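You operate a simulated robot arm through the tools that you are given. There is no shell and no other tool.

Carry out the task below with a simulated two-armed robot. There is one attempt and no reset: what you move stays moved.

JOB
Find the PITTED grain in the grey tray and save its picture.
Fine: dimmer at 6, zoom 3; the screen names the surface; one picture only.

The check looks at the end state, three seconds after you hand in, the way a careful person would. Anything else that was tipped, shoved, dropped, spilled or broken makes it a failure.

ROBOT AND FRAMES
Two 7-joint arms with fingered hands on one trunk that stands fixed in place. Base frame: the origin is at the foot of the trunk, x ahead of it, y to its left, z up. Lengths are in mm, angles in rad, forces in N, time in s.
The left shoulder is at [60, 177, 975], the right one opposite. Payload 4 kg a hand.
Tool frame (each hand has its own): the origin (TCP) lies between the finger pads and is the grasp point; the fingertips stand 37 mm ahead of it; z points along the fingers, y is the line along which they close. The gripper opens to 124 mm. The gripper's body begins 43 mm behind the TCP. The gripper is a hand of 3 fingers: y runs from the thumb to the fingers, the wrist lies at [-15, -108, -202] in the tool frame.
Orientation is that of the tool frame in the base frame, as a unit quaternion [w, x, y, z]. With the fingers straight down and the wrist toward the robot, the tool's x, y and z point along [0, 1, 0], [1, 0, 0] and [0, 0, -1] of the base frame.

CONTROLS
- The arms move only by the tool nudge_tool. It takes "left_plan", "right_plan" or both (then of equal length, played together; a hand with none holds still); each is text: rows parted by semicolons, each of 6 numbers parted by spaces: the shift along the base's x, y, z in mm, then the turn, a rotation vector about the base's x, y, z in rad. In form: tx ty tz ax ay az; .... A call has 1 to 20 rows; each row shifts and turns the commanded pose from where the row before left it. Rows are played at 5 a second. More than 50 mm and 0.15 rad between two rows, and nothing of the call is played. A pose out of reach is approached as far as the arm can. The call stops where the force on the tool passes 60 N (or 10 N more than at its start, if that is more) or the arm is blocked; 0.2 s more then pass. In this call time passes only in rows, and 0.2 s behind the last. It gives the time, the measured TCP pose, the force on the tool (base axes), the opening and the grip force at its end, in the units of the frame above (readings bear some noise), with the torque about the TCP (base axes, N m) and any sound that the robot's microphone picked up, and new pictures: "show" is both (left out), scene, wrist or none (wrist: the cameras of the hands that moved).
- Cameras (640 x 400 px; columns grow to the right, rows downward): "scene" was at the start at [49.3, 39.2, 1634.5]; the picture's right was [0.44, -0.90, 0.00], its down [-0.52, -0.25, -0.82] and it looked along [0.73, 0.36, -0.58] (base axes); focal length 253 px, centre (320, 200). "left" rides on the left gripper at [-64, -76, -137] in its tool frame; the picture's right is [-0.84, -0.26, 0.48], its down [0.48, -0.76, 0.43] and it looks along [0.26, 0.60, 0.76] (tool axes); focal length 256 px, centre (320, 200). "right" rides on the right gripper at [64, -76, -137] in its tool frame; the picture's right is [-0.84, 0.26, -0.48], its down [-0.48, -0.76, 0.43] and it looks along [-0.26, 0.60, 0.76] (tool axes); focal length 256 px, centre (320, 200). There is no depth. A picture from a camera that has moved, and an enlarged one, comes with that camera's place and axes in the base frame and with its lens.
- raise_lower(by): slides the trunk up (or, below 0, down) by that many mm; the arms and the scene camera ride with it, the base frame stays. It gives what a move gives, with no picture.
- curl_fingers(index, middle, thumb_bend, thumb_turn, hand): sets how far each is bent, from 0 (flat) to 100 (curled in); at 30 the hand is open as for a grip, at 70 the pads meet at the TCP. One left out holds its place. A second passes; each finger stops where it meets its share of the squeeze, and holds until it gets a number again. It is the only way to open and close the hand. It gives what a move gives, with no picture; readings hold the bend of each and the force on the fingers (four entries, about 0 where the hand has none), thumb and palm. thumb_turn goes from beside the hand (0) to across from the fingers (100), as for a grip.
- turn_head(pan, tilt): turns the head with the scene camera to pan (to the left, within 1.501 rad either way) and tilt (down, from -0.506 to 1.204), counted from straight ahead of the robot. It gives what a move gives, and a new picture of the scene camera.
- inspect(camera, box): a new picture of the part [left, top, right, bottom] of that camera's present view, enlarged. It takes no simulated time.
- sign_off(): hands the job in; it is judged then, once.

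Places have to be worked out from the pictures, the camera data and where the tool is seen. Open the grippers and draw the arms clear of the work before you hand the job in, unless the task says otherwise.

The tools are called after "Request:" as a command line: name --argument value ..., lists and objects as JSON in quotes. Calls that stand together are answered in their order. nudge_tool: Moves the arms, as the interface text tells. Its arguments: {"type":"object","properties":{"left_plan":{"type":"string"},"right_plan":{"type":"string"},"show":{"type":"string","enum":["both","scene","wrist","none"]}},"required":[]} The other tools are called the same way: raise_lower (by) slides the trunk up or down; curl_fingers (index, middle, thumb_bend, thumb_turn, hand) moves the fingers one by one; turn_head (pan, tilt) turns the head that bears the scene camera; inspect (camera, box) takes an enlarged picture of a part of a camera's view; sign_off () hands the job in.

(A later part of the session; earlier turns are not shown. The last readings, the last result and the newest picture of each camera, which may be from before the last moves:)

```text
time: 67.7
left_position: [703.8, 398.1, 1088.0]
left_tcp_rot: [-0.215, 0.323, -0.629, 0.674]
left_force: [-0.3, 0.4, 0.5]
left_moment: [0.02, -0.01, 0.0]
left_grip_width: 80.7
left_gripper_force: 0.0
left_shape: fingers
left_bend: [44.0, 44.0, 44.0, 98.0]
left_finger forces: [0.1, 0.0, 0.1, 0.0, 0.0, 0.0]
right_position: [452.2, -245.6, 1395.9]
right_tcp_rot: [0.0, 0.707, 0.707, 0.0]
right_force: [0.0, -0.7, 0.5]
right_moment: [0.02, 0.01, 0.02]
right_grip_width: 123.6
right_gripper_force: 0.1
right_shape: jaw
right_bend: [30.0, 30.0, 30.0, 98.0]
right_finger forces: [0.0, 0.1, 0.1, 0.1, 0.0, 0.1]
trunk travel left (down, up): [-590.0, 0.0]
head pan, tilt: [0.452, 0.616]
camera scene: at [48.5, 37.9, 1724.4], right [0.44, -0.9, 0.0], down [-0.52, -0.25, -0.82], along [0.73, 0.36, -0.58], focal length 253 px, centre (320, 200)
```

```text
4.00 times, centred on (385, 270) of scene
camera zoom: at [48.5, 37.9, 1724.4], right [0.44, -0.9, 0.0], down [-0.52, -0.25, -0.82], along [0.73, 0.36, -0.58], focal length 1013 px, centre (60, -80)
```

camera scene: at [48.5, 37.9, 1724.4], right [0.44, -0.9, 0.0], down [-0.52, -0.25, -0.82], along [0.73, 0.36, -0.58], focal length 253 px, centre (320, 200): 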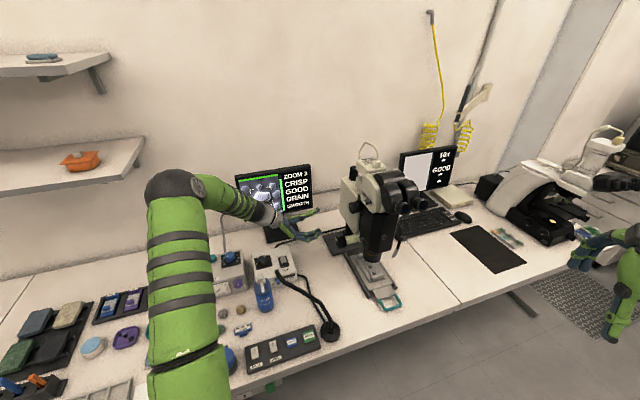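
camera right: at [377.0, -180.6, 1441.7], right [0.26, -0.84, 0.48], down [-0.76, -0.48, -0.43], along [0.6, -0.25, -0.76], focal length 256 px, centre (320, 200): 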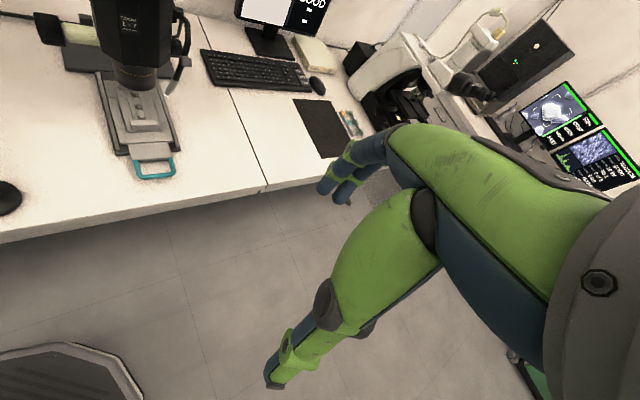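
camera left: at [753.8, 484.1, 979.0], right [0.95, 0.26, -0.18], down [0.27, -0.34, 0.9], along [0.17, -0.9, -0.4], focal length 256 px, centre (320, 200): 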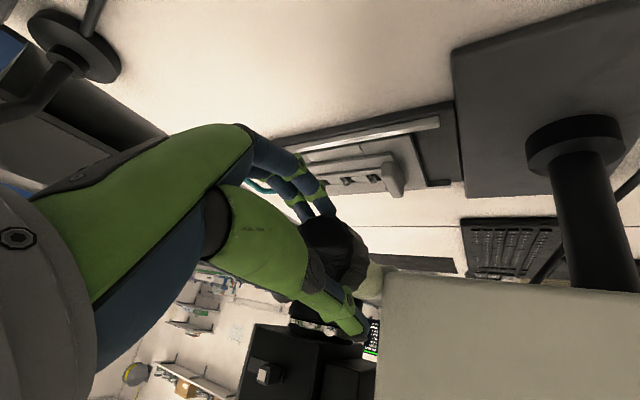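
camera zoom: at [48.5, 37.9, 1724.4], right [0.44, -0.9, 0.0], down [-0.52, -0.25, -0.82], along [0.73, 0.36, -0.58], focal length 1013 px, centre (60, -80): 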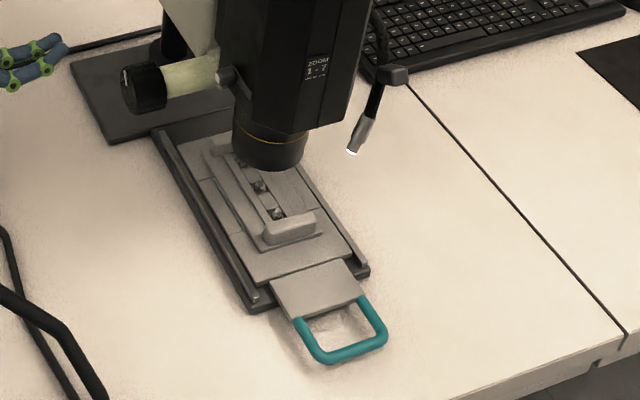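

The middle grain is SMOOTH and the focus holds without my hand. Next I will slide the stage by its teal handle with the right hand; first I park the left arm up and away, turning it back to pointing down.

Request:
nudge_tool --left_plan "0 0 46 0.1037 -0.1037 0;0 0 46 0.1037 -0.1037 0;0 0 46 0.1037 -0.1037 0;0 0 46 0.1037 -0.1037 0;0 0 46 0.1037 -0.1037 0;0 0 46 0.1037 -0.1037 0;-20 10 0 0.1037 -0.1037 0;-20 10 0 0.1037 -0.1037 0;-20 10 0 0.1037 -0.1037 0;-20 10 0 0.1037 -0.1037 0;-20 10 0 0.1037 -0.1037 0;-20 10 0 0.1037 -0.1037 0" --show "scene"

Request:
nudge_tool --left_plan "-20 10 0 0.101 0.101 0;-20 10 0 0.101 0.101 0;-20 10 0 0.101 0.101 0;-20 10 0 0.101 0.101 0;-20 10 0 0.101 0.101 0;-20 10 0 0.101 0.101 0;-20 10 0 0.101 0.101 0;0 0 0 0.101 0.101 0;0 0 0 0.101 0.101 0;0 0 0 0.101 0.101 0;0 0 0 0.101 0.101 0" --show "both"

```text
time: 70.2
left_position: [587.0, 460.3, 1365.5]
left_tcp_rot: [0.656, 0.279, 0.65, -0.263]
left_force: [-0.3, -0.5, -0.7]
left_moment: [-0.02, 0.02, 0.01]
left_grip_width: 80.8
left_gripper_force: 0.1
left_shape: fingers
left_bend: [44.0, 44.0, 44.0, 98.0]
left_finger forces: [0.0, 0.1, 0.0, 0.1, 0.1, 0.0]
right_position: [452.2, -245.6, 1395.5]
right_tcp_rot: [0.0, 0.707, 0.707, 0.0]
right_force: [0.3, 0.1, 1.1]
right_moment: [0.0, 0.02, 0.01]
right_grip_width: 123.7
right_gripper_force: 0.0
right_shape: jaw
right_bend: [30.0, 30.0, 30.0, 98.0]
right_finger forces: [0.1, 0.0, 0.1, 0.0, 0.1, 0.0]
trunk travel left (down, up): [-590.0, 0.0]
head pan, tilt: [0.452, 0.616]
camera scene: at [49.1, 39.4, 1724.5], right [0.44, -0.9, 0.0], down [-0.52, -0.25, -0.82], along [0.73, 0.36, -0.58], focal length 253 px, centre (320, 200)
```

scene: 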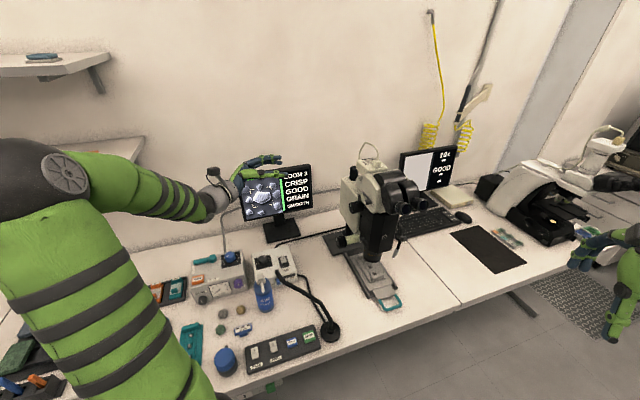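

```text
time: 72.7
left_position: [447.4, 530.5, 1364.8]
left_tcp_rot: [-0.002, 0.393, 0.919, 0.0]
left_force: [0.1, -0.5, 0.9]
left_moment: [-0.01, 0.03, 0.0]
left_grip_width: 81.0
left_gripper_force: 0.0
left_shape: fingers
left_bend: [44.0, 44.0, 44.0, 98.0]
left_finger forces: [0.1, 0.0, 0.0, 0.1, 0.0, 0.0]
right_position: [454.3, -245.6, 1395.8]
right_tcp_rot: [0.001, 0.707, 0.707, 0.0]
right_force: [-0.9, -0.7, -0.2]
right_moment: [0.02, 0.01, 0.0]
right_grip_width: 123.6
right_gripper_force: 0.1
right_shape: jaw
right_bend: [30.0, 30.0, 30.0, 98.0]
right_finger forces: [0.0, 0.0, 0.0, 0.1, 0.0, 0.1]
trunk travel left (down, up): [-590.0, 0.0]
head pan, tilt: [0.452, 0.616]
camera scene: at [49.6, 38.9, 1724.4], right [0.44, -0.9, 0.0], down [-0.52, -0.25, -0.82], along [0.73, 0.36, -0.58], focal length 253 px, centre (320, 200)
camera left: at [436.3, 431.2, 1500.7], right [0.39, -0.78, -0.48], down [-0.88, -0.17, -0.43], along [0.25, 0.6, -0.76], focal length 256 px, centre (320, 200)
```

scene: 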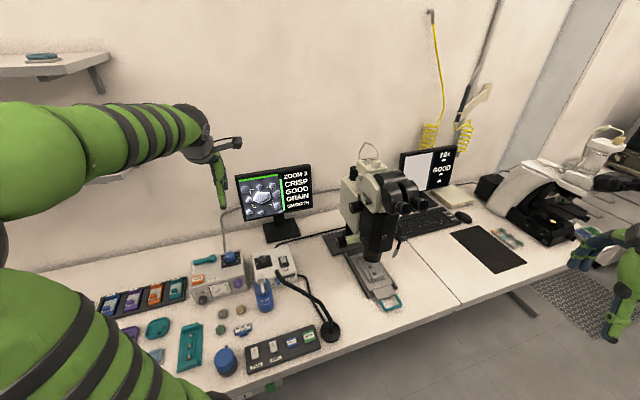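
left: 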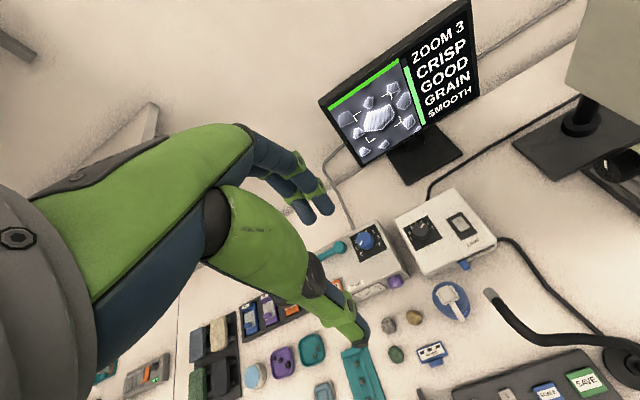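

Both cameras now see the screen. I lower the trunk back to its original height, and check the dimmer pointer from this new viewpoint.

Request:
raise_lower --by -90

Request:
inspect --camera "left" --box '[400, 205, 450, 245]'

Request:
inspect --camera "scene" --box '[330, 100, 430, 180]'

```text
time: 73.9
left_position: [446.6, 530.2, 1273.9]
left_tcp_rot: [-0.001, 0.394, 0.919, 0.001]
left_force: [0.5, -0.2, 0.8]
left_moment: [0.03, 0.02, -0.01]
left_grip_width: 80.7
left_gripper_force: 0.0
left_shape: fingers
left_bend: [44.0, 44.0, 44.0, 98.0]
left_finger forces: [0.1, 0.1, 0.1, 0.0, 0.0, 0.1]
right_position: [453.6, -245.1, 1306.1]
right_tcp_rot: [0.001, 0.707, 0.708, 0.001]
right_force: [-0.4, 0.0, 0.1]
right_moment: [-0.01, -0.04, -0.04]
right_grip_width: 123.7
right_gripper_force: 0.0
right_shape: jaw
right_bend: [30.0, 30.0, 30.0, 98.0]
right_finger forces: [0.1, 0.1, 0.1, 0.0, 0.0, 0.0]
trunk travel left (down, up): [-500.0, 90.0]
head pan, tilt: [0.452, 0.616]
```

```text
10.00 times, centred on (425, 225) of left
camera zoom: at [435.8, 431.4, 1410.9], right [0.39, -0.78, -0.48], down [-0.88, -0.17, -0.43], along [0.26, 0.6, -0.76], focal length 2560 px, centre (-730, -50)
```

zoom: 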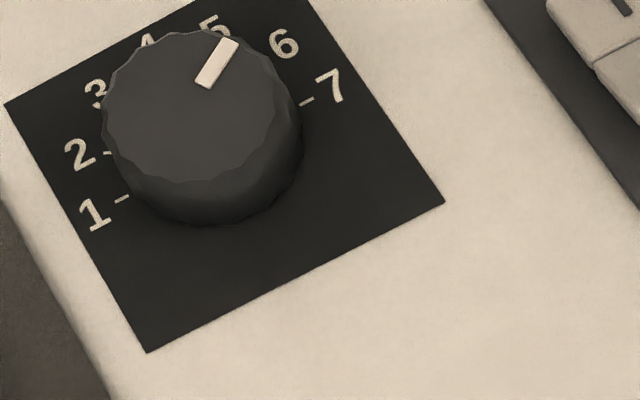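

```text
5.00 times, centred on (380, 140) of scene
camera zoom: at [49.2, 39.1, 1634.5], right [0.44, -0.9, 0.0], down [-0.52, -0.25, -0.82], along [0.73, 0.36, -0.58], focal length 1266 px, centre (20, 500)
```

zoom: 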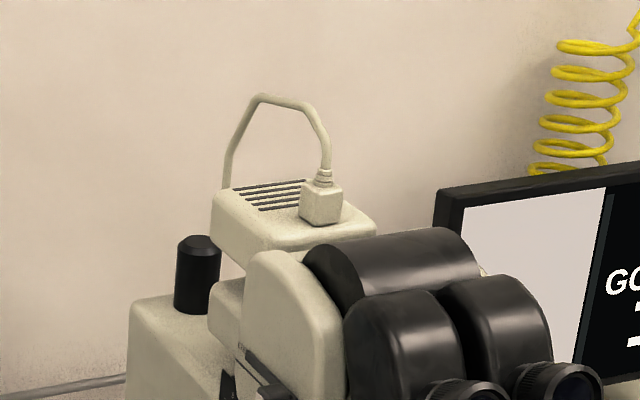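

The dimmer pointer is in line with 6. Now I bring the right hand down toward the front of the stage, yawing it 45° to match the handle, with fingers partly closed.

Request:
curl_fingers --hand "right" --index 54 --middle 54 --thumb_bend 54

Request:
nudge_tool --right_plan "4 12 -45 0 0 0.1122;4 12 -45 0 0 0.1122;4 12 -45 0 0 0.1122;4 12 -45 0 0 0.1122;4 12 -45 0 0 0.1122;4 12 -45 0 0 0.1122;4 12 -45 0 0 0.1122" --show "both"

```text
time: 74.9
left_position: [446.8, 530.7, 1275.4]
left_tcp_rot: [-0.001, 0.394, 0.919, 0.001]
left_force: [0.1, -0.3, -0.3]
left_moment: [0.0, 0.0, 0.01]
left_grip_width: 80.9
left_gripper_force: 0.1
left_shape: fingers
left_bend: [44.0, 44.0, 44.0, 98.0]
left_finger forces: [0.1, 0.0, 0.0, 0.1, 0.0, 0.0]
right_position: [454.6, -245.0, 1306.1]
right_tcp_rot: [0.0, 0.707, 0.707, 0.0]
right_force: [-1.2, 0.7, -0.2]
right_moment: [0.03, -0.04, 0.0]
right_grip_width: 50.1
right_gripper_force: 0.0
right_shape: fingers
right_bend: [54.0, 54.0, 54.0, 98.0]
right_finger forces: [0.0, 0.1, 0.0, 0.0, 0.0, 0.0]
trunk travel left (down, up): [-500.0, 90.0]
head pan, tilt: [0.452, 0.616]
```

```text
time: 76.5
left_position: [449.0, 527.7, 1274.4]
left_tcp_rot: [-0.001, 0.395, 0.919, 0.0]
left_force: [0.1, -0.2, 0.6]
left_moment: [0.03, 0.03, 0.04]
left_grip_width: 81.0
left_gripper_force: 0.0
left_shape: fingers
left_bend: [44.0, 44.0, 44.0, 98.0]
left_finger forces: [0.1, 0.1, 0.0, 0.0, 0.0, 0.0]
right_position: [482.7, -163.2, 988.4]
right_tcp_rot: [-0.001, 0.382, 0.924, 0.001]
right_force: [0.7, 0.9, -0.3]
right_moment: [0.03, 0.01, 0.0]
right_grip_width: 49.7
right_gripper_force: 0.0
right_shape: fingers
right_bend: [54.0, 54.0, 54.0, 98.0]
right_finger forces: [0.0, 0.0, 0.1, 0.0, 0.0, 0.0]
trunk travel left (down, up): [-500.0, 90.0]
head pan, tilt: [0.452, 0.616]
camera scene: at [50.8, 36.5, 1634.5], right [0.44, -0.9, 0.0], down [-0.52, -0.25, -0.82], along [0.73, 0.36, -0.58], focal length 253 px, centre (320, 200)
camera right: at [384.0, -170.1, 1124.9], right [0.77, -0.41, 0.48], down [-0.2, -0.88, -0.44], along [0.6, 0.24, -0.76], focal length 256 px, centre (320, 200)
```

scene: 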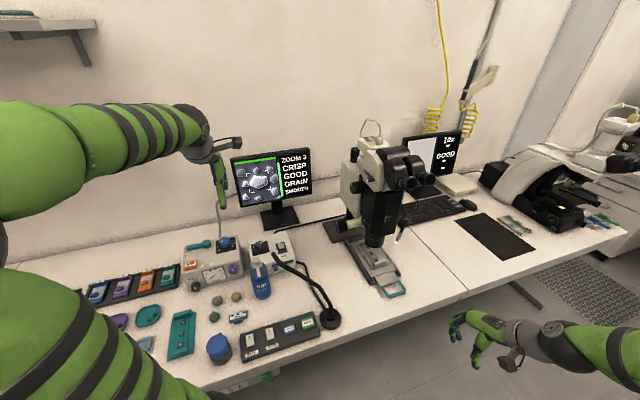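
right: 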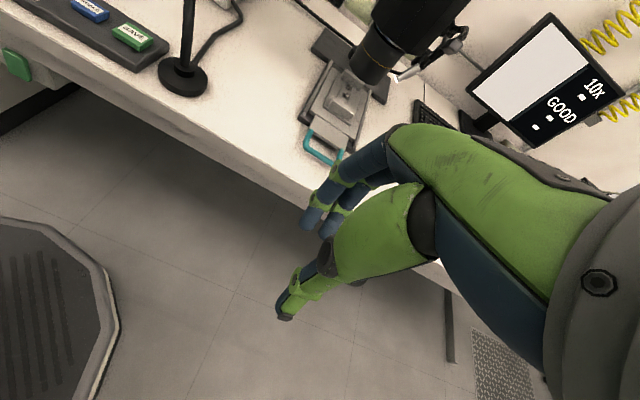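

The fingers point the right way relative to the handle. I move closer above it.

Request:
nudge_tool --right_plan "34 28 -17 0 0 0;34 28 -17 0 0 0;34 28 -17 0 0 0;34 28 -17 0 0 0" --show "both"

Request:
inspect --camera "right" --box '[200, 80, 420, 280]'

Request:
inspect --camera "scene" --box '[340, 210, 460, 320]'

```text
time: 77.5
left_position: [446.9, 531.0, 1273.6]
left_tcp_rot: [-0.001, 0.394, 0.919, -0.001]
left_force: [0.2, 0.5, -0.1]
left_moment: [-0.03, 0.0, 0.0]
left_grip_width: 80.9
left_gripper_force: 0.1
left_shape: fingers
left_bend: [44.0, 44.0, 44.0, 98.0]
left_finger forces: [0.1, 0.0, 0.0, 0.1, 0.0, 0.1]
right_position: [619.5, -47.8, 922.0]
right_tcp_rot: [-0.001, 0.383, 0.924, 0.0]
right_force: [-0.4, 0.2, 0.6]
right_moment: [0.04, -0.02, 0.02]
right_grip_width: 49.6
right_gripper_force: 0.1
right_shape: fingers
right_bend: [54.0, 54.0, 54.0, 98.0]
right_finger forces: [0.0, 0.1, 0.0, 0.0, 0.1, 0.0]
trunk travel left (down, up): [-500.0, 90.0]
head pan, tilt: [0.452, 0.616]
camera scene: at [50.1, 39.7, 1634.4], right [0.44, -0.9, 0.0], down [-0.52, -0.25, -0.82], along [0.73, 0.36, -0.58], focal length 253 px, centre (320, 200)
camera right: at [520.7, -56.1, 1058.2], right [0.77, -0.41, 0.48], down [-0.2, -0.88, -0.43], along [0.6, 0.24, -0.76], focal length 256 px, centre (320, 200)
```

scene: 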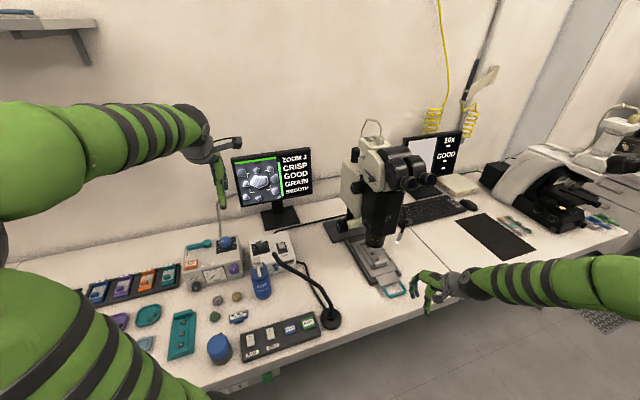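
right: 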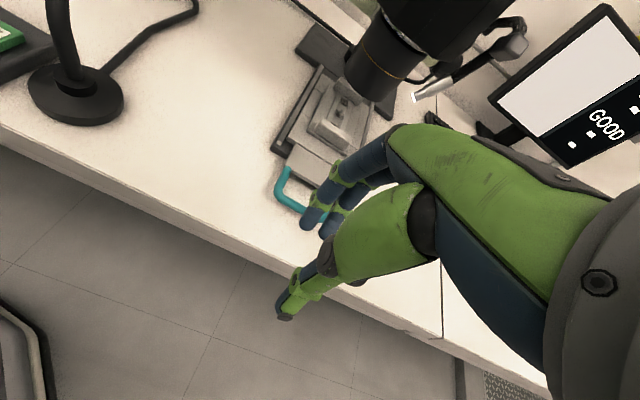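

```text
2.00 times, centred on (310, 180) of right
camera zoom: at [520.7, -56.1, 1058.2], right [0.77, -0.41, 0.48], down [-0.2, -0.88, -0.43], along [0.6, 0.24, -0.76], focal length 512 px, centre (340, 240)
```

zoom: 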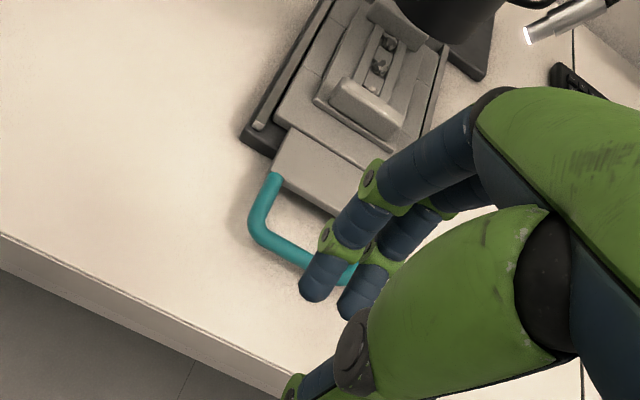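

```text
3.64 times, centred on (400, 265) of scene
camera zoom: at [50.1, 39.7, 1634.4], right [0.44, -0.9, 0.0], down [-0.52, -0.25, -0.82], along [0.73, 0.36, -0.58], focal length 921 px, centre (29, -36)
```

zoom: 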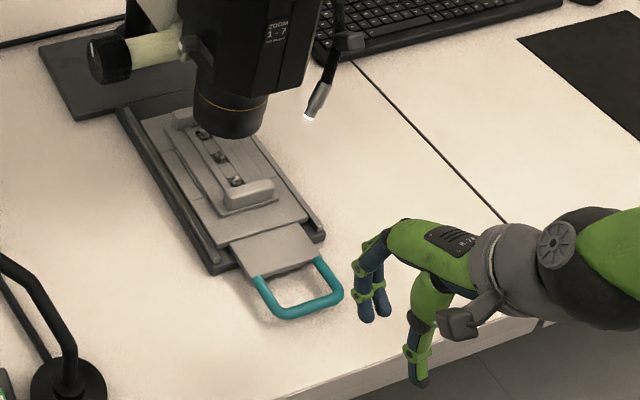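

From the wide-baseline views I estimate the handle crossbar's centre at about (697, 36, 790), running along (0.71, -0.71). I move above it, staying ~40 mm clear, and check.

Request:
nudge_tool --right_plan "26 28 -14 0 0 0;26 28 -14 0 0 0;25 27 -14 0 0 0" --show "both"

Request:
inspect --camera "right" --box '[200, 80, 420, 280]'

Request:
inspect --camera "scene" --box '[360, 230, 440, 310]'

```text
time: 78.3
left_position: [447.2, 531.7, 1273.4]
left_tcp_rot: [-0.001, 0.394, 0.919, -0.001]
left_force: [-0.3, -0.1, -0.3]
left_moment: [0.0, 0.03, 0.02]
left_grip_width: 80.9
left_gripper_force: 0.0
left_shape: fingers
left_bend: [44.0, 44.0, 44.0, 98.0]
left_finger forces: [0.0, 0.1, 0.0, 0.0, 0.0, 0.0]
right_position: [695.6, 34.9, 881.2]
right_tcp_rot: [-0.001, 0.383, 0.924, 0.0]
right_force: [1.1, 0.2, 0.3]
right_moment: [-0.01, 0.04, -0.03]
right_grip_width: 50.2
right_gripper_force: 0.1
right_shape: fingers
right_bend: [54.0, 54.0, 54.0, 98.0]
right_finger forces: [0.1, 0.1, 0.0, 0.0, 0.0, 0.0]
trunk travel left (down, up): [-500.0, 90.0]
head pan, tilt: [0.452, 0.616]
camera scene: at [50.1, 39.8, 1634.4], right [0.44, -0.9, 0.0], down [-0.52, -0.25, -0.82], along [0.73, 0.36, -0.58], focal length 253 px, centre (320, 200)
camera right: at [596.4, 27.2, 1016.4], right [0.77, -0.41, 0.48], down [-0.2, -0.88, -0.43], along [0.6, 0.24, -0.76], focal length 256 px, centre (320, 200)
```

scene: 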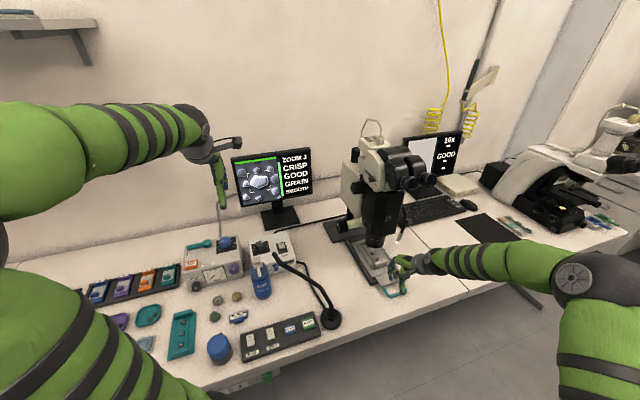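
right: 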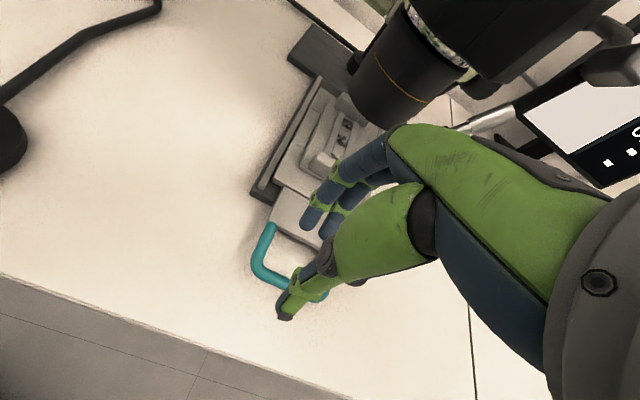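

```text
2.00 times, centred on (310, 180) of right
camera zoom: at [596.4, 27.2, 1016.4], right [0.77, -0.41, 0.48], down [-0.2, -0.88, -0.43], along [0.6, 0.24, -0.76], focal length 512 px, centre (340, 240)
```

zoom: 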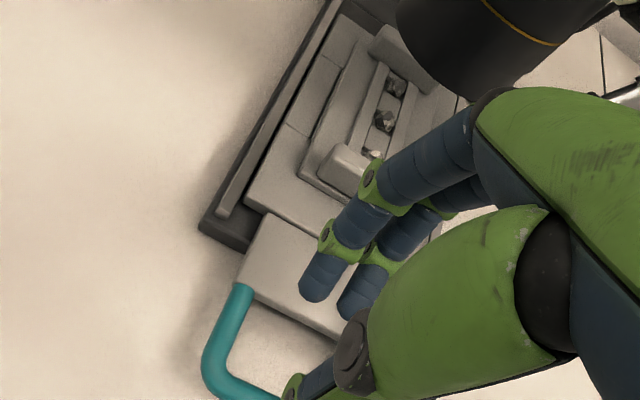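

```text
5.00 times, centred on (400, 270) of scene
camera zoom: at [50.1, 39.8, 1634.4], right [0.44, -0.9, 0.0], down [-0.52, -0.25, -0.82], along [0.73, 0.36, -0.58], focal length 1266 px, centre (-80, -150)
```

zoom: 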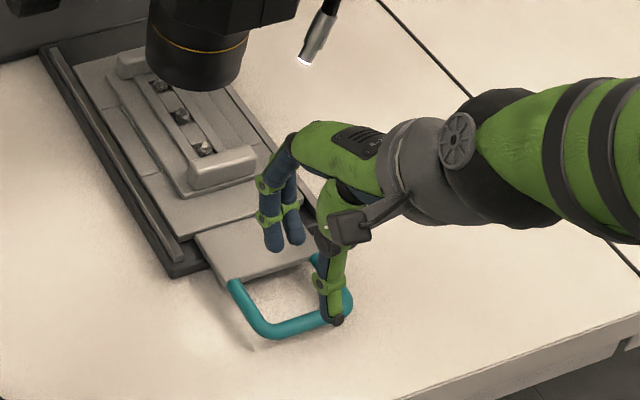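

The refined crossbar centre is about (702, 36, 779). I shift slightly and descend 50 mm so the fingers enter the loop with the thumb outside.

Request:
nudge_tool --right_plan "2 -0.5 -25 0 0 0;2 0 -25 0 0 0" --show "both"

Request:
inspect --camera "right" --box '[200, 180, 420, 380]'

Request:
inspect --camera "scene" --box '[360, 230, 440, 310]'

```text
time: 78.9
left_position: [446.4, 530.2, 1273.1]
left_tcp_rot: [-0.001, 0.394, 0.919, 0.0]
left_force: [-0.2, -0.6, -0.7]
left_moment: [-0.01, 0.02, -0.02]
left_grip_width: 80.8
left_gripper_force: 0.0
left_shape: fingers
left_bend: [44.0, 44.0, 44.0, 98.0]
left_finger forces: [0.0, 0.1, 0.0, 0.1, 0.0, 0.0]
right_position: [698.3, 33.2, 831.2]
right_tcp_rot: [0.0, 0.383, 0.924, 0.0]
right_force: [1.0, 0.2, 0.6]
right_moment: [-0.01, 0.02, -0.01]
right_grip_width: 49.9
right_gripper_force: 0.0
right_shape: fingers
right_bend: [54.0, 54.0, 54.0, 98.0]
right_finger forces: [0.1, 0.1, 0.0, 0.1, 0.1, 0.1]
trunk travel left (down, up): [-500.0, 90.0]
head pan, tilt: [0.452, 0.616]
camera scene: at [49.6, 39.1, 1634.5], right [0.44, -0.9, 0.0], down [-0.52, -0.25, -0.82], along [0.73, 0.36, -0.58], focal length 253 px, centre (320, 200)
camera right: at [599.6, 26.8, 966.5], right [0.77, -0.41, 0.48], down [-0.2, -0.88, -0.43], along [0.6, 0.24, -0.76], focal length 256 px, centre (320, 200)
```

scene: 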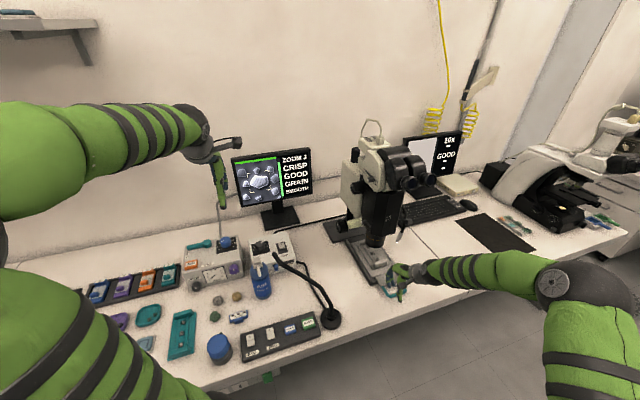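
right: 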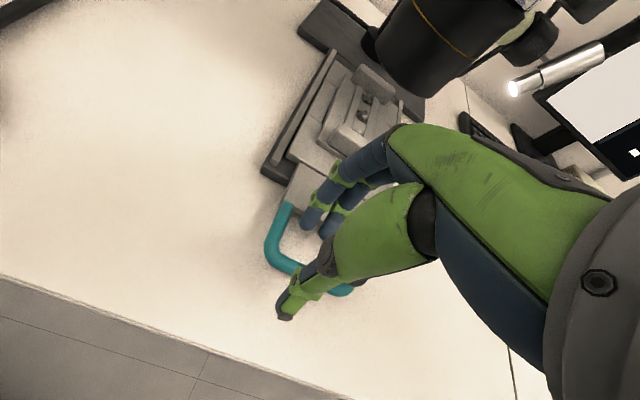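

```text
2.00 times, centred on (310, 280) of right
camera zoom: at [599.6, 26.8, 966.5], right [0.77, -0.41, 0.48], down [-0.2, -0.88, -0.43], along [0.6, 0.24, -0.76], focal length 512 px, centre (340, 40)
```

zoom: 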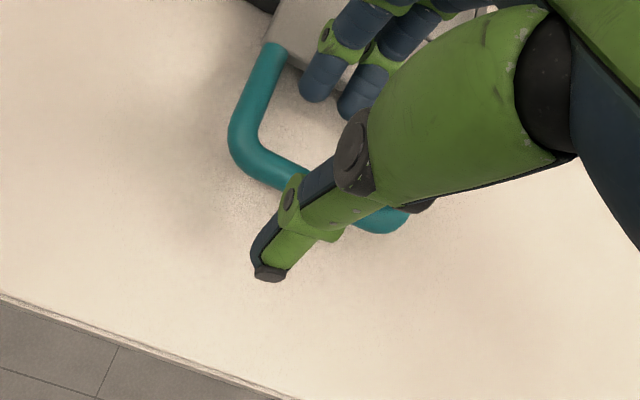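

```text
5.00 times, centred on (400, 270) of scene
camera zoom: at [49.6, 39.1, 1634.5], right [0.44, -0.9, 0.0], down [-0.52, -0.25, -0.82], along [0.73, 0.36, -0.58], focal length 1266 px, centre (-80, -150)
```

zoom: 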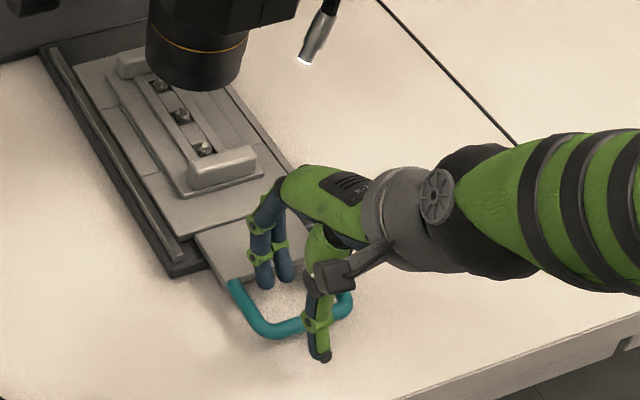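

The fingertips are inside the loop and the thumb is outside. I descend 18 mm more and close on the crossbar.

Request:
nudge_tool --right_plan "0 0 -9 0 0 0;1 1 -9 0 0 0" --show "none"

Request:
inspect --camera "scene" --box '[360, 230, 440, 310]'

```text
time: 79.5
left_position: [446.9, 530.3, 1274.4]
left_tcp_rot: [-0.001, 0.394, 0.919, 0.0]
left_force: [0.1, 0.3, 0.1]
left_moment: [0.03, 0.02, -0.05]
left_grip_width: 81.1
left_gripper_force: 0.1
left_shape: fingers
left_bend: [44.0, 44.0, 44.0, 98.0]
left_finger forces: [0.0, 0.1, 0.0, 0.0, 0.0, 0.1]
right_position: [700.8, 35.2, 813.0]
right_tcp_rot: [0.0, 0.383, 0.924, 0.001]
right_force: [-1.0, -1.8, 4.0]
right_moment: [0.09, -0.13, 0.02]
right_grip_width: 49.4
right_gripper_force: 1.9
right_shape: fingers
right_bend: [54.0, 55.0, 54.0, 98.0]
right_finger forces: [0.0, 4.3, 0.0, 0.0, 0.0, 0.1]
trunk travel left (down, up): [-500.0, 90.0]
head pan, tilt: [0.452, 0.616]
```

```text
5.00 times, centred on (400, 270) of scene
camera zoom: at [48.8, 39.0, 1634.6], right [0.44, -0.9, 0.0], down [-0.52, -0.25, -0.82], along [0.73, 0.36, -0.58], focal length 1266 px, centre (-80, -150)
```

zoom: 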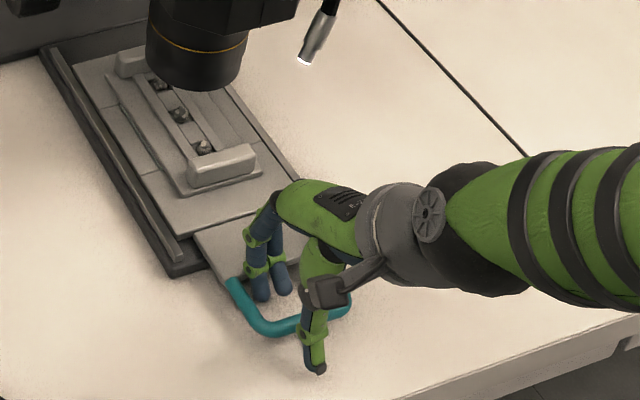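

The middle finger lightly touches (4 N), probably the plate edge. I raise a few mm, curl the fingers slightly away from the plate, then lower again.

Request:
nudge_tool --right_plan "-2 -2 6 0 0 0" --show "none"

Request:
curl_fingers --hand "right" --index 58 --middle 58

Request:
inspect --camera "scene" --box '[370, 240, 420, 310]'

Request:
inspect --camera "right" --box '[240, 160, 400, 320]'

```text
time: 79.9
left_position: [445.5, 530.9, 1273.9]
left_tcp_rot: [-0.002, 0.394, 0.919, 0.001]
left_force: [-0.6, 0.3, 0.2]
left_moment: [-0.02, -0.01, -0.02]
left_grip_width: 80.9
left_gripper_force: 0.1
left_shape: fingers
left_bend: [44.0, 44.0, 44.0, 98.0]
left_finger forces: [0.1, 0.1, 0.0, 0.0, 0.1, 0.0]
right_position: [698.0, 31.6, 818.8]
right_tcp_rot: [0.0, 0.383, 0.924, 0.0]
right_force: [0.2, 0.2, -0.5]
right_moment: [-0.01, -0.02, -0.02]
right_grip_width: 49.8
right_gripper_force: 0.1
right_shape: fingers
right_bend: [54.0, 54.0, 54.0, 98.0]
right_finger forces: [0.1, 0.0, 0.1, 0.1, 0.0, 0.1]
trunk travel left (down, up): [-500.0, 90.0]
head pan, tilt: [0.452, 0.616]
```

```text
time: 80.9
left_position: [447.4, 530.9, 1274.5]
left_tcp_rot: [0.0, 0.394, 0.919, 0.0]
left_force: [0.1, -0.3, 0.0]
left_moment: [0.0, -0.01, -0.01]
left_grip_width: 80.8
left_gripper_force: 0.0
left_shape: fingers
left_bend: [44.0, 44.0, 44.0, 98.0]
left_finger forces: [0.1, 0.0, 0.0, 0.0, 0.0, 0.0]
right_position: [697.4, 32.3, 818.5]
right_tcp_rot: [0.0, 0.383, 0.924, 0.0]
right_force: [0.1, -0.7, -0.5]
right_moment: [0.03, 0.02, 0.0]
right_grip_width: 45.4
right_gripper_force: 0.1
right_shape: fingers
right_bend: [57.0, 57.0, 54.0, 98.0]
right_finger forces: [0.1, 0.0, 0.1, 0.1, 0.1, 0.1]
trunk travel left (down, up): [-500.0, 90.0]
head pan, tilt: [0.452, 0.616]
```

```text
5.71 times, centred on (395, 275) of scene
camera zoom: at [49.4, 39.1, 1634.5], right [0.44, -0.9, 0.0], down [-0.52, -0.25, -0.82], along [0.73, 0.36, -0.58], focal length 1447 px, centre (-109, -229)
```

zoom: 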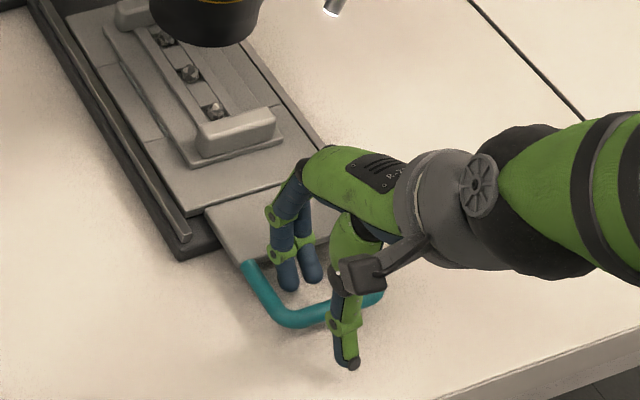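

```text
2.50 times, centred on (320, 240) of right
camera zoom: at [598.8, 25.6, 954.4], right [0.77, -0.41, 0.48], down [-0.2, -0.88, -0.43], along [0.6, 0.24, -0.76], focal length 640 px, centre (320, 100)
```

zoom: 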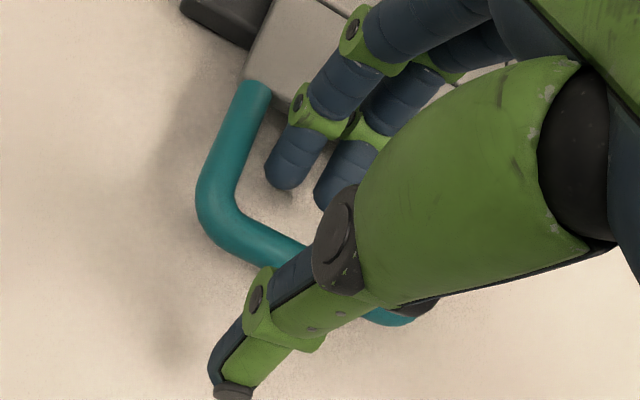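

The fingers are well within the loop. I lower 7 mm and close on the bar.

Request:
nudge_tool --right_plan "0 0 -7 0 0 0" --show "none"

Request:
curl_fingers --hand "right" --index 62 --middle 62 --thumb_bend 63

Request:
inspect --camera "right" --box '[240, 160, 400, 320]'

```text
time: 81.3
left_position: [446.4, 530.2, 1274.1]
left_tcp_rot: [-0.002, 0.394, 0.919, 0.0]
left_force: [1.0, -0.1, -0.4]
left_moment: [-0.02, 0.01, 0.02]
left_grip_width: 81.0
left_gripper_force: 0.1
left_shape: fingers
left_bend: [44.0, 44.0, 44.0, 98.0]
left_finger forces: [0.0, 0.0, 0.1, 0.0, 0.1, 0.0]
right_position: [697.7, 34.3, 813.3]
right_tcp_rot: [0.0, 0.383, 0.924, 0.0]
right_force: [0.0, 0.4, 0.4]
right_moment: [0.0, -0.02, 0.0]
right_grip_width: 45.6
right_gripper_force: 0.0
right_shape: fingers
right_bend: [57.0, 57.0, 54.0, 98.0]
right_finger forces: [0.1, 0.1, 0.1, 0.0, 0.0, 0.0]
trunk travel left (down, up): [-500.0, 90.0]
head pan, tilt: [0.452, 0.616]
```

```text
time: 82.3
left_position: [447.3, 530.3, 1274.3]
left_tcp_rot: [-0.002, 0.394, 0.919, -0.001]
left_force: [0.9, 0.4, 0.1]
left_moment: [0.01, 0.01, 0.01]
left_grip_width: 80.8
left_gripper_force: 0.0
left_shape: fingers
left_bend: [44.0, 44.0, 44.0, 98.0]
left_finger forces: [0.1, 0.1, 0.0, 0.0, 0.0, 0.0]
right_position: [697.2, 32.0, 812.2]
right_tcp_rot: [0.0, 0.383, 0.924, 0.001]
right_force: [-0.2, 0.1, -0.4]
right_moment: [-0.01, -0.01, 0.03]
right_grip_width: 23.8
right_gripper_force: 0.1
right_shape: fingers
right_bend: [62.0, 62.0, 63.0, 98.0]
right_finger forces: [0.0, 0.1, 0.0, 0.1, 0.1, 0.0]
trunk travel left (down, up): [-500.0, 90.0]
head pan, tilt: [0.452, 0.616]
```

```text
2.50 times, centred on (320, 240) of right
camera zoom: at [599.0, 25.3, 947.6], right [0.77, -0.41, 0.48], down [-0.2, -0.88, -0.43], along [0.6, 0.24, -0.76], focal length 640 px, centre (320, 100)
```

zoom: 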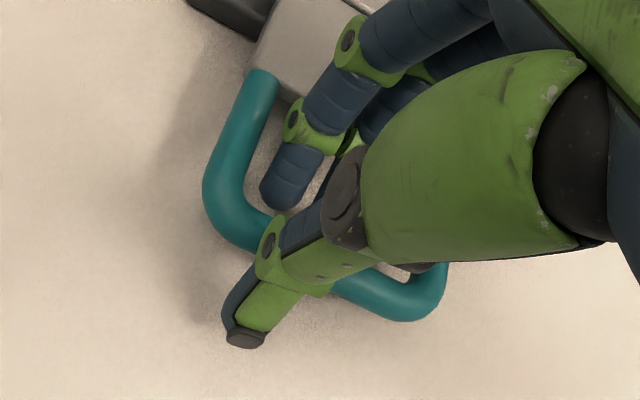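

Still no contact. I close further until both sides touch the bar.

Request:
curl_fingers --hand "right" --index 66 --middle 66 --thumb_bend 69

Request:
inspect --camera "right" --box '[240, 160, 400, 320]'

Request:
inspect --camera "scene" --box '[228, 145, 318, 215]'

```text
time: 83.3
left_position: [446.4, 530.2, 1274.1]
left_tcp_rot: [-0.001, 0.394, 0.919, 0.001]
left_force: [-0.3, 0.1, 1.1]
left_moment: [0.01, -0.03, 0.02]
left_grip_width: 80.9
left_gripper_force: 0.2
left_shape: fingers
left_bend: [44.0, 44.0, 44.0, 98.0]
left_finger forces: [0.1, 0.0, 0.0, 0.0, 0.0, 0.0]
right_position: [696.4, 33.3, 812.0]
right_tcp_rot: [0.0, 0.383, 0.924, 0.0]
right_force: [-0.4, -0.8, 0.2]
right_moment: [0.01, -0.04, 0.03]
right_grip_width: 11.2
right_gripper_force: 2.0
right_shape: fingers
right_bend: [65.0, 65.0, 69.0, 98.0]
right_finger forces: [0.8, 0.9, 0.0, 0.1, 1.4, 0.0]
trunk travel left (down, up): [-500.0, 90.0]
head pan, tilt: [0.452, 0.616]
```

```text
2.50 times, centred on (320, 240) of right
camera zoom: at [599.0, 25.3, 947.6], right [0.77, -0.41, 0.48], down [-0.2, -0.88, -0.43], along [0.6, 0.24, -0.76], focal length 640 px, centre (320, 100)
```

zoom: 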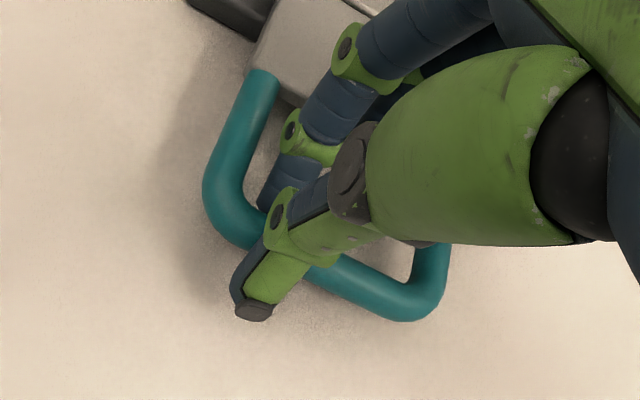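

```text
5.71 times, centred on (273, 180) of scene
camera zoom: at [49.4, 39.1, 1634.5], right [0.44, -0.9, 0.0], down [-0.52, -0.25, -0.82], along [0.73, 0.36, -0.58], focal length 1447 px, centre (589, 314)
```

zoom: 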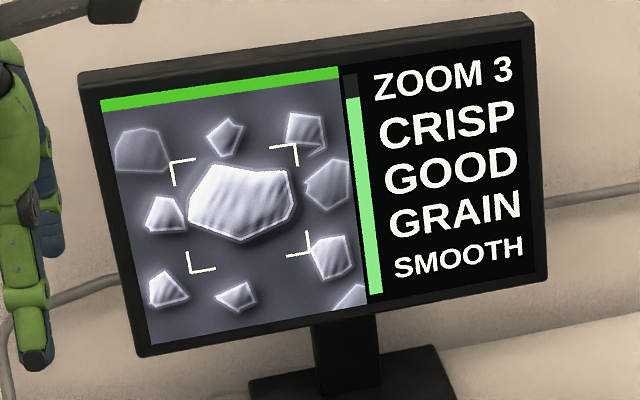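

Both sides are in contact, and the image hasn't moved. I firm the grip and push the stage inward 12 mm along (0.707, 0.707), watching forces and the screen.

Request:
curl_fingers --hand "right" --index 70 --middle 70 --thumb_bend 73

Request:
nudge_tool --right_plan "2.1 2.1 0 0 0 0;3.2 3.2 0 0 0 0;3.2 3.2 0 0 0 0" --show "scene"

Request:
inspect --camera "scene" --box '[228, 145, 318, 215]'

```text
time: 84.3
left_position: [446.0, 530.5, 1274.7]
left_tcp_rot: [-0.001, 0.394, 0.919, 0.001]
left_force: [-1.2, -0.4, -0.3]
left_moment: [0.0, -0.01, 0.04]
left_grip_width: 80.9
left_gripper_force: 0.1
left_shape: fingers
left_bend: [44.0, 44.0, 44.0, 98.0]
left_finger forces: [0.0, 0.0, 0.0, 0.0, 0.1, 0.0]
right_position: [697.0, 32.9, 813.1]
right_tcp_rot: [-0.001, 0.383, 0.924, 0.0]
right_force: [1.2, 0.4, 0.9]
right_moment: [-0.01, -0.03, 0.07]
right_grip_width: 8.5
right_gripper_force: 8.2
right_shape: fingers
right_bend: [67.0, 67.0, 69.0, 98.0]
right_finger forces: [4.1, 4.5, 0.0, 0.1, 8.0, 0.0]
trunk travel left (down, up): [-500.0, 90.0]
head pan, tilt: [0.452, 0.616]
```

```text
time: 85.1
left_position: [446.6, 530.8, 1274.5]
left_tcp_rot: [-0.001, 0.394, 0.919, 0.001]
left_force: [-0.1, 0.1, -0.1]
left_moment: [0.0, -0.03, 0.01]
left_grip_width: 80.7
left_gripper_force: 0.1
left_shape: fingers
left_bend: [44.0, 44.0, 44.0, 98.0]
left_finger forces: [0.0, 0.0, 0.0, 0.0, 0.0, 0.0]
right_position: [705.5, 40.9, 812.6]
right_tcp_rot: [0.0, 0.382, 0.924, 0.0]
right_force: [1.6, -1.6, 1.2]
right_moment: [-0.04, -0.02, 0.09]
right_grip_width: 8.8
right_gripper_force: 8.8
right_shape: fingers
right_bend: [67.0, 67.0, 69.0, 98.0]
right_finger forces: [4.0, 4.3, 0.0, 0.0, 9.1, 0.0]
trunk travel left (down, up): [-500.0, 90.0]
head pan, tilt: [0.452, 0.616]
camera scene: at [49.4, 39.0, 1634.5], right [0.44, -0.9, 0.0], down [-0.52, -0.25, -0.82], along [0.73, 0.36, -0.58], focal length 253 px, centre (320, 200)
```

scene: 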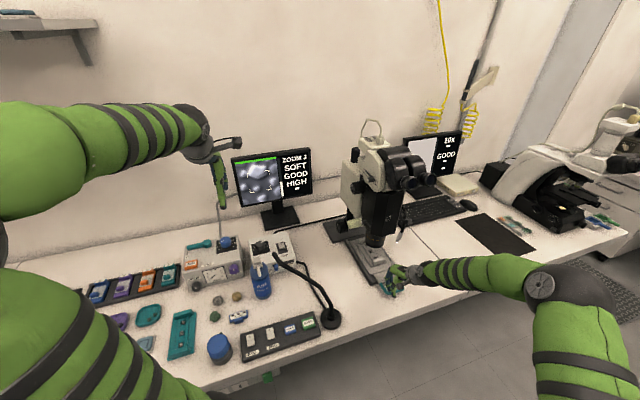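

```text
5.71 times, centred on (273, 180) of scene
camera zoom: at [49.4, 39.0, 1634.5], right [0.44, -0.9, 0.0], down [-0.52, -0.25, -0.82], along [0.73, 0.36, -0.58], focal length 1447 px, centre (589, 314)
```

zoom: 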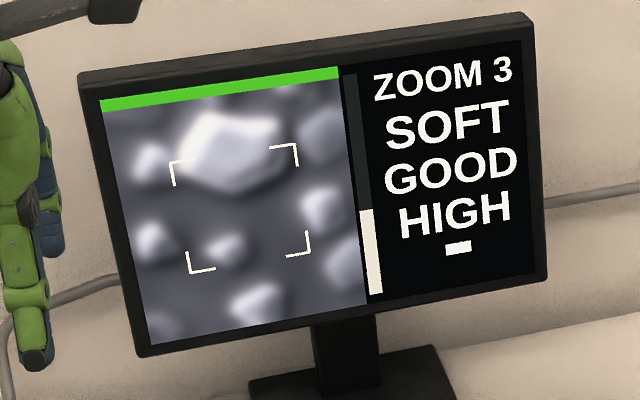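

The stage slides easily; the image moves up. I continue pushing to a total of 40 mm to bring in the front grain.

Request:
nudge_tool --right_plan "4 4 0 0 0 0;4 4 0 0 0 0;4 4 0 0 0 0;4 4 0 0 0 0;3 3 0 0 0 0" --show "scene"

Request:
inspect --camera "scene" --box '[228, 145, 318, 215]'

Request:
inspect --camera "scene" --box '[340, 220, 430, 310]'

```text
time: 86.3
left_position: [447.1, 531.3, 1274.2]
left_tcp_rot: [-0.001, 0.393, 0.919, 0.001]
left_force: [-0.1, -0.8, 0.4]
left_moment: [0.0, -0.03, 0.0]
left_grip_width: 80.8
left_gripper_force: 0.0
left_shape: fingers
left_bend: [44.0, 44.0, 44.0, 98.0]
left_finger forces: [0.1, 0.0, 0.0, 0.0, 0.1, 0.0]
right_position: [725.3, 59.5, 813.3]
right_tcp_rot: [0.0, 0.382, 0.924, 0.0]
right_force: [0.9, -1.9, 0.5]
right_moment: [-0.03, 0.0, 0.07]
right_grip_width: 8.7
right_gripper_force: 8.7
right_shape: fingers
right_bend: [67.0, 67.0, 69.0, 98.0]
right_finger forces: [4.0, 4.1, 0.0, 0.1, 9.1, 0.1]
trunk travel left (down, up): [-500.0, 90.0]
head pan, tilt: [0.452, 0.616]
camera scene: at [49.4, 39.0, 1634.4], right [0.44, -0.9, 0.0], down [-0.52, -0.25, -0.82], along [0.73, 0.36, -0.58], focal length 253 px, centre (320, 200)
```

scene: 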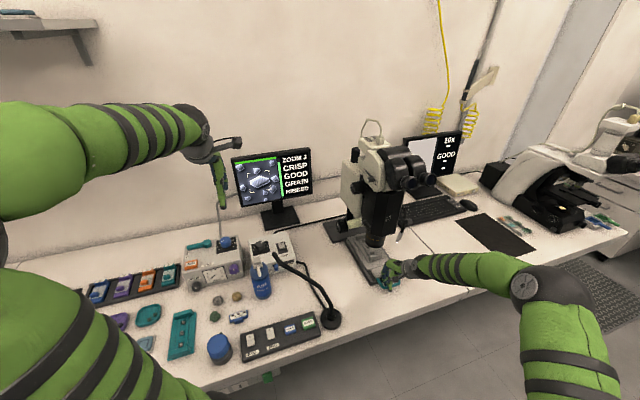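

```text
5.71 times, centred on (273, 180) of scene
camera zoom: at [49.4, 39.0, 1634.4], right [0.44, -0.9, 0.0], down [-0.52, -0.25, -0.82], along [0.73, 0.36, -0.58], focal length 1447 px, centre (589, 314)
```

zoom: 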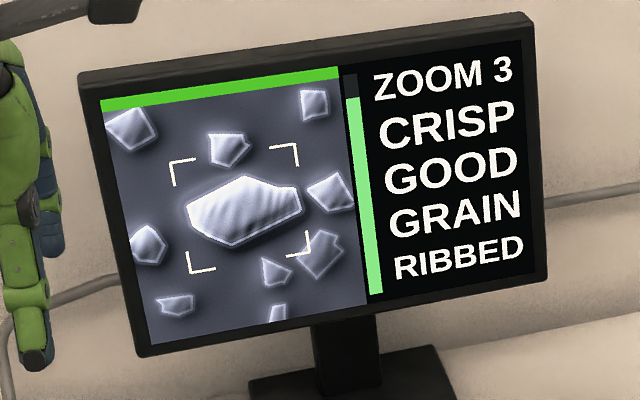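

```text
4.44 times, centred on (385, 265) of scene
camera zoom: at [49.4, 39.0, 1634.4], right [0.44, -0.9, 0.0], down [-0.52, -0.25, -0.82], along [0.73, 0.36, -0.58], focal length 1125 px, centre (31, -89)
```

zoom: 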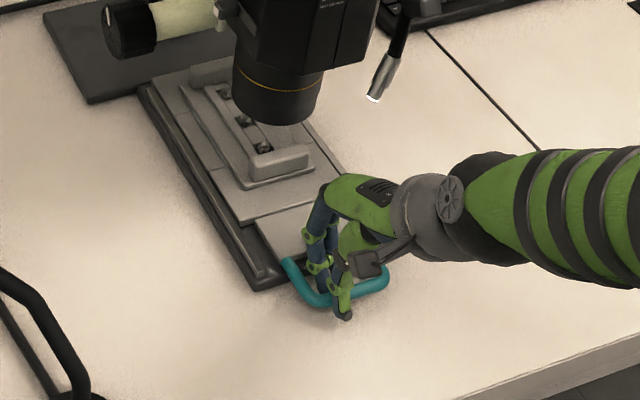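

The front grain is RIBBED, so the back grain should be PITTED. I pull the stage out by about 78 mm to bring it under the lens.

Request:
nudge_tool --right_plan "-3 -3 0 0 0 0;-5 -5 0 0 0 0;-5 -5 0 0 0 0;-5 -5 0 0 0 0;-5 -5 0 0 0 0;-5 -5 0 0 0 0;-5 -5 0 0 0 0;-5 -5 0 0 0 0;-5 -5 0 0 0 0;-5 -5 0 0 0 0;-4 -4 0 0 0 0;-3 -3 0 0 0 0" --show "scene"

Request:
inspect --camera "scene" --box '[228, 145, 318, 215]'

Request:
inspect --camera "scene" --box '[340, 220, 430, 310]'

```text
time: 88.9
left_position: [447.7, 529.7, 1274.0]
left_tcp_rot: [0.0, 0.395, 0.919, 0.001]
left_force: [-0.4, 0.5, 0.2]
left_moment: [-0.03, 0.01, 0.02]
left_grip_width: 80.8
left_gripper_force: 0.0
left_shape: fingers
left_bend: [44.0, 44.0, 44.0, 98.0]
left_finger forces: [0.0, 0.1, 0.1, 0.1, 0.0, 0.0]
right_position: [668.8, 5.1, 812.1]
right_tcp_rot: [0.0, 0.383, 0.924, 0.0]
right_force: [2.3, -0.1, 3.2]
right_moment: [-0.01, -0.1, 0.06]
right_grip_width: 8.5
right_gripper_force: 8.5
right_shape: fingers
right_bend: [67.0, 67.0, 69.0, 98.0]
right_finger forces: [4.4, 4.6, 0.1, 0.1, 8.6, 0.1]
trunk travel left (down, up): [-500.0, 90.0]
head pan, tilt: [0.452, 0.616]
camera scene: at [49.3, 39.0, 1634.5], right [0.44, -0.9, 0.0], down [-0.52, -0.25, -0.82], along [0.73, 0.36, -0.58], focal length 253 px, centre (320, 200)
```

scene: 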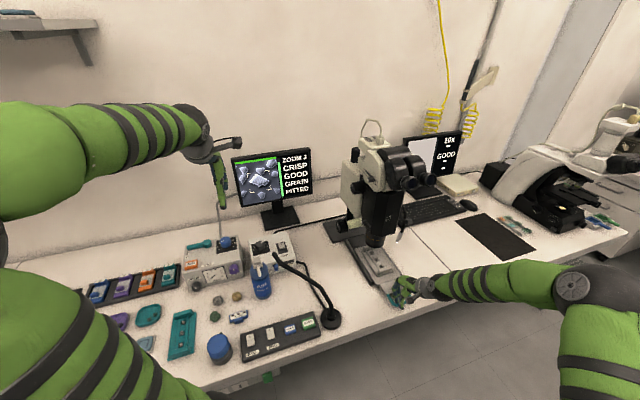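

```text
5.71 times, centred on (273, 180) of scene
camera zoom: at [49.3, 39.0, 1634.5], right [0.44, -0.9, 0.0], down [-0.52, -0.25, -0.82], along [0.73, 0.36, -0.58], focal length 1447 px, centre (589, 314)
```

zoom: 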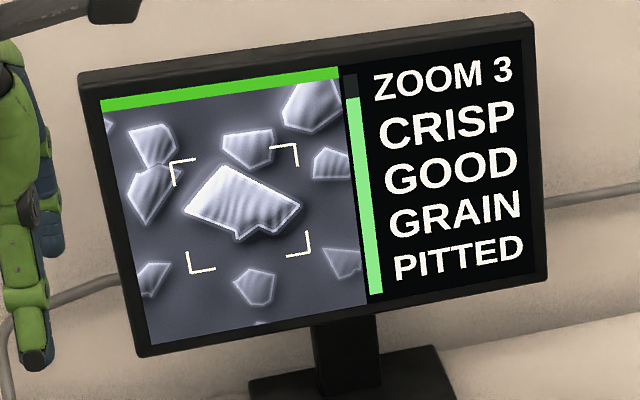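

```text
4.44 times, centred on (385, 265) of scene
camera zoom: at [49.3, 39.0, 1634.5], right [0.44, -0.9, 0.0], down [-0.52, -0.25, -0.82], along [0.73, 0.36, -0.58], focal length 1125 px, centre (31, -89)
```

zoom: 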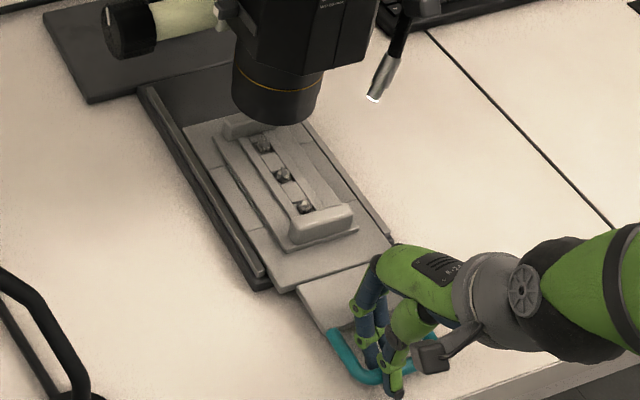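

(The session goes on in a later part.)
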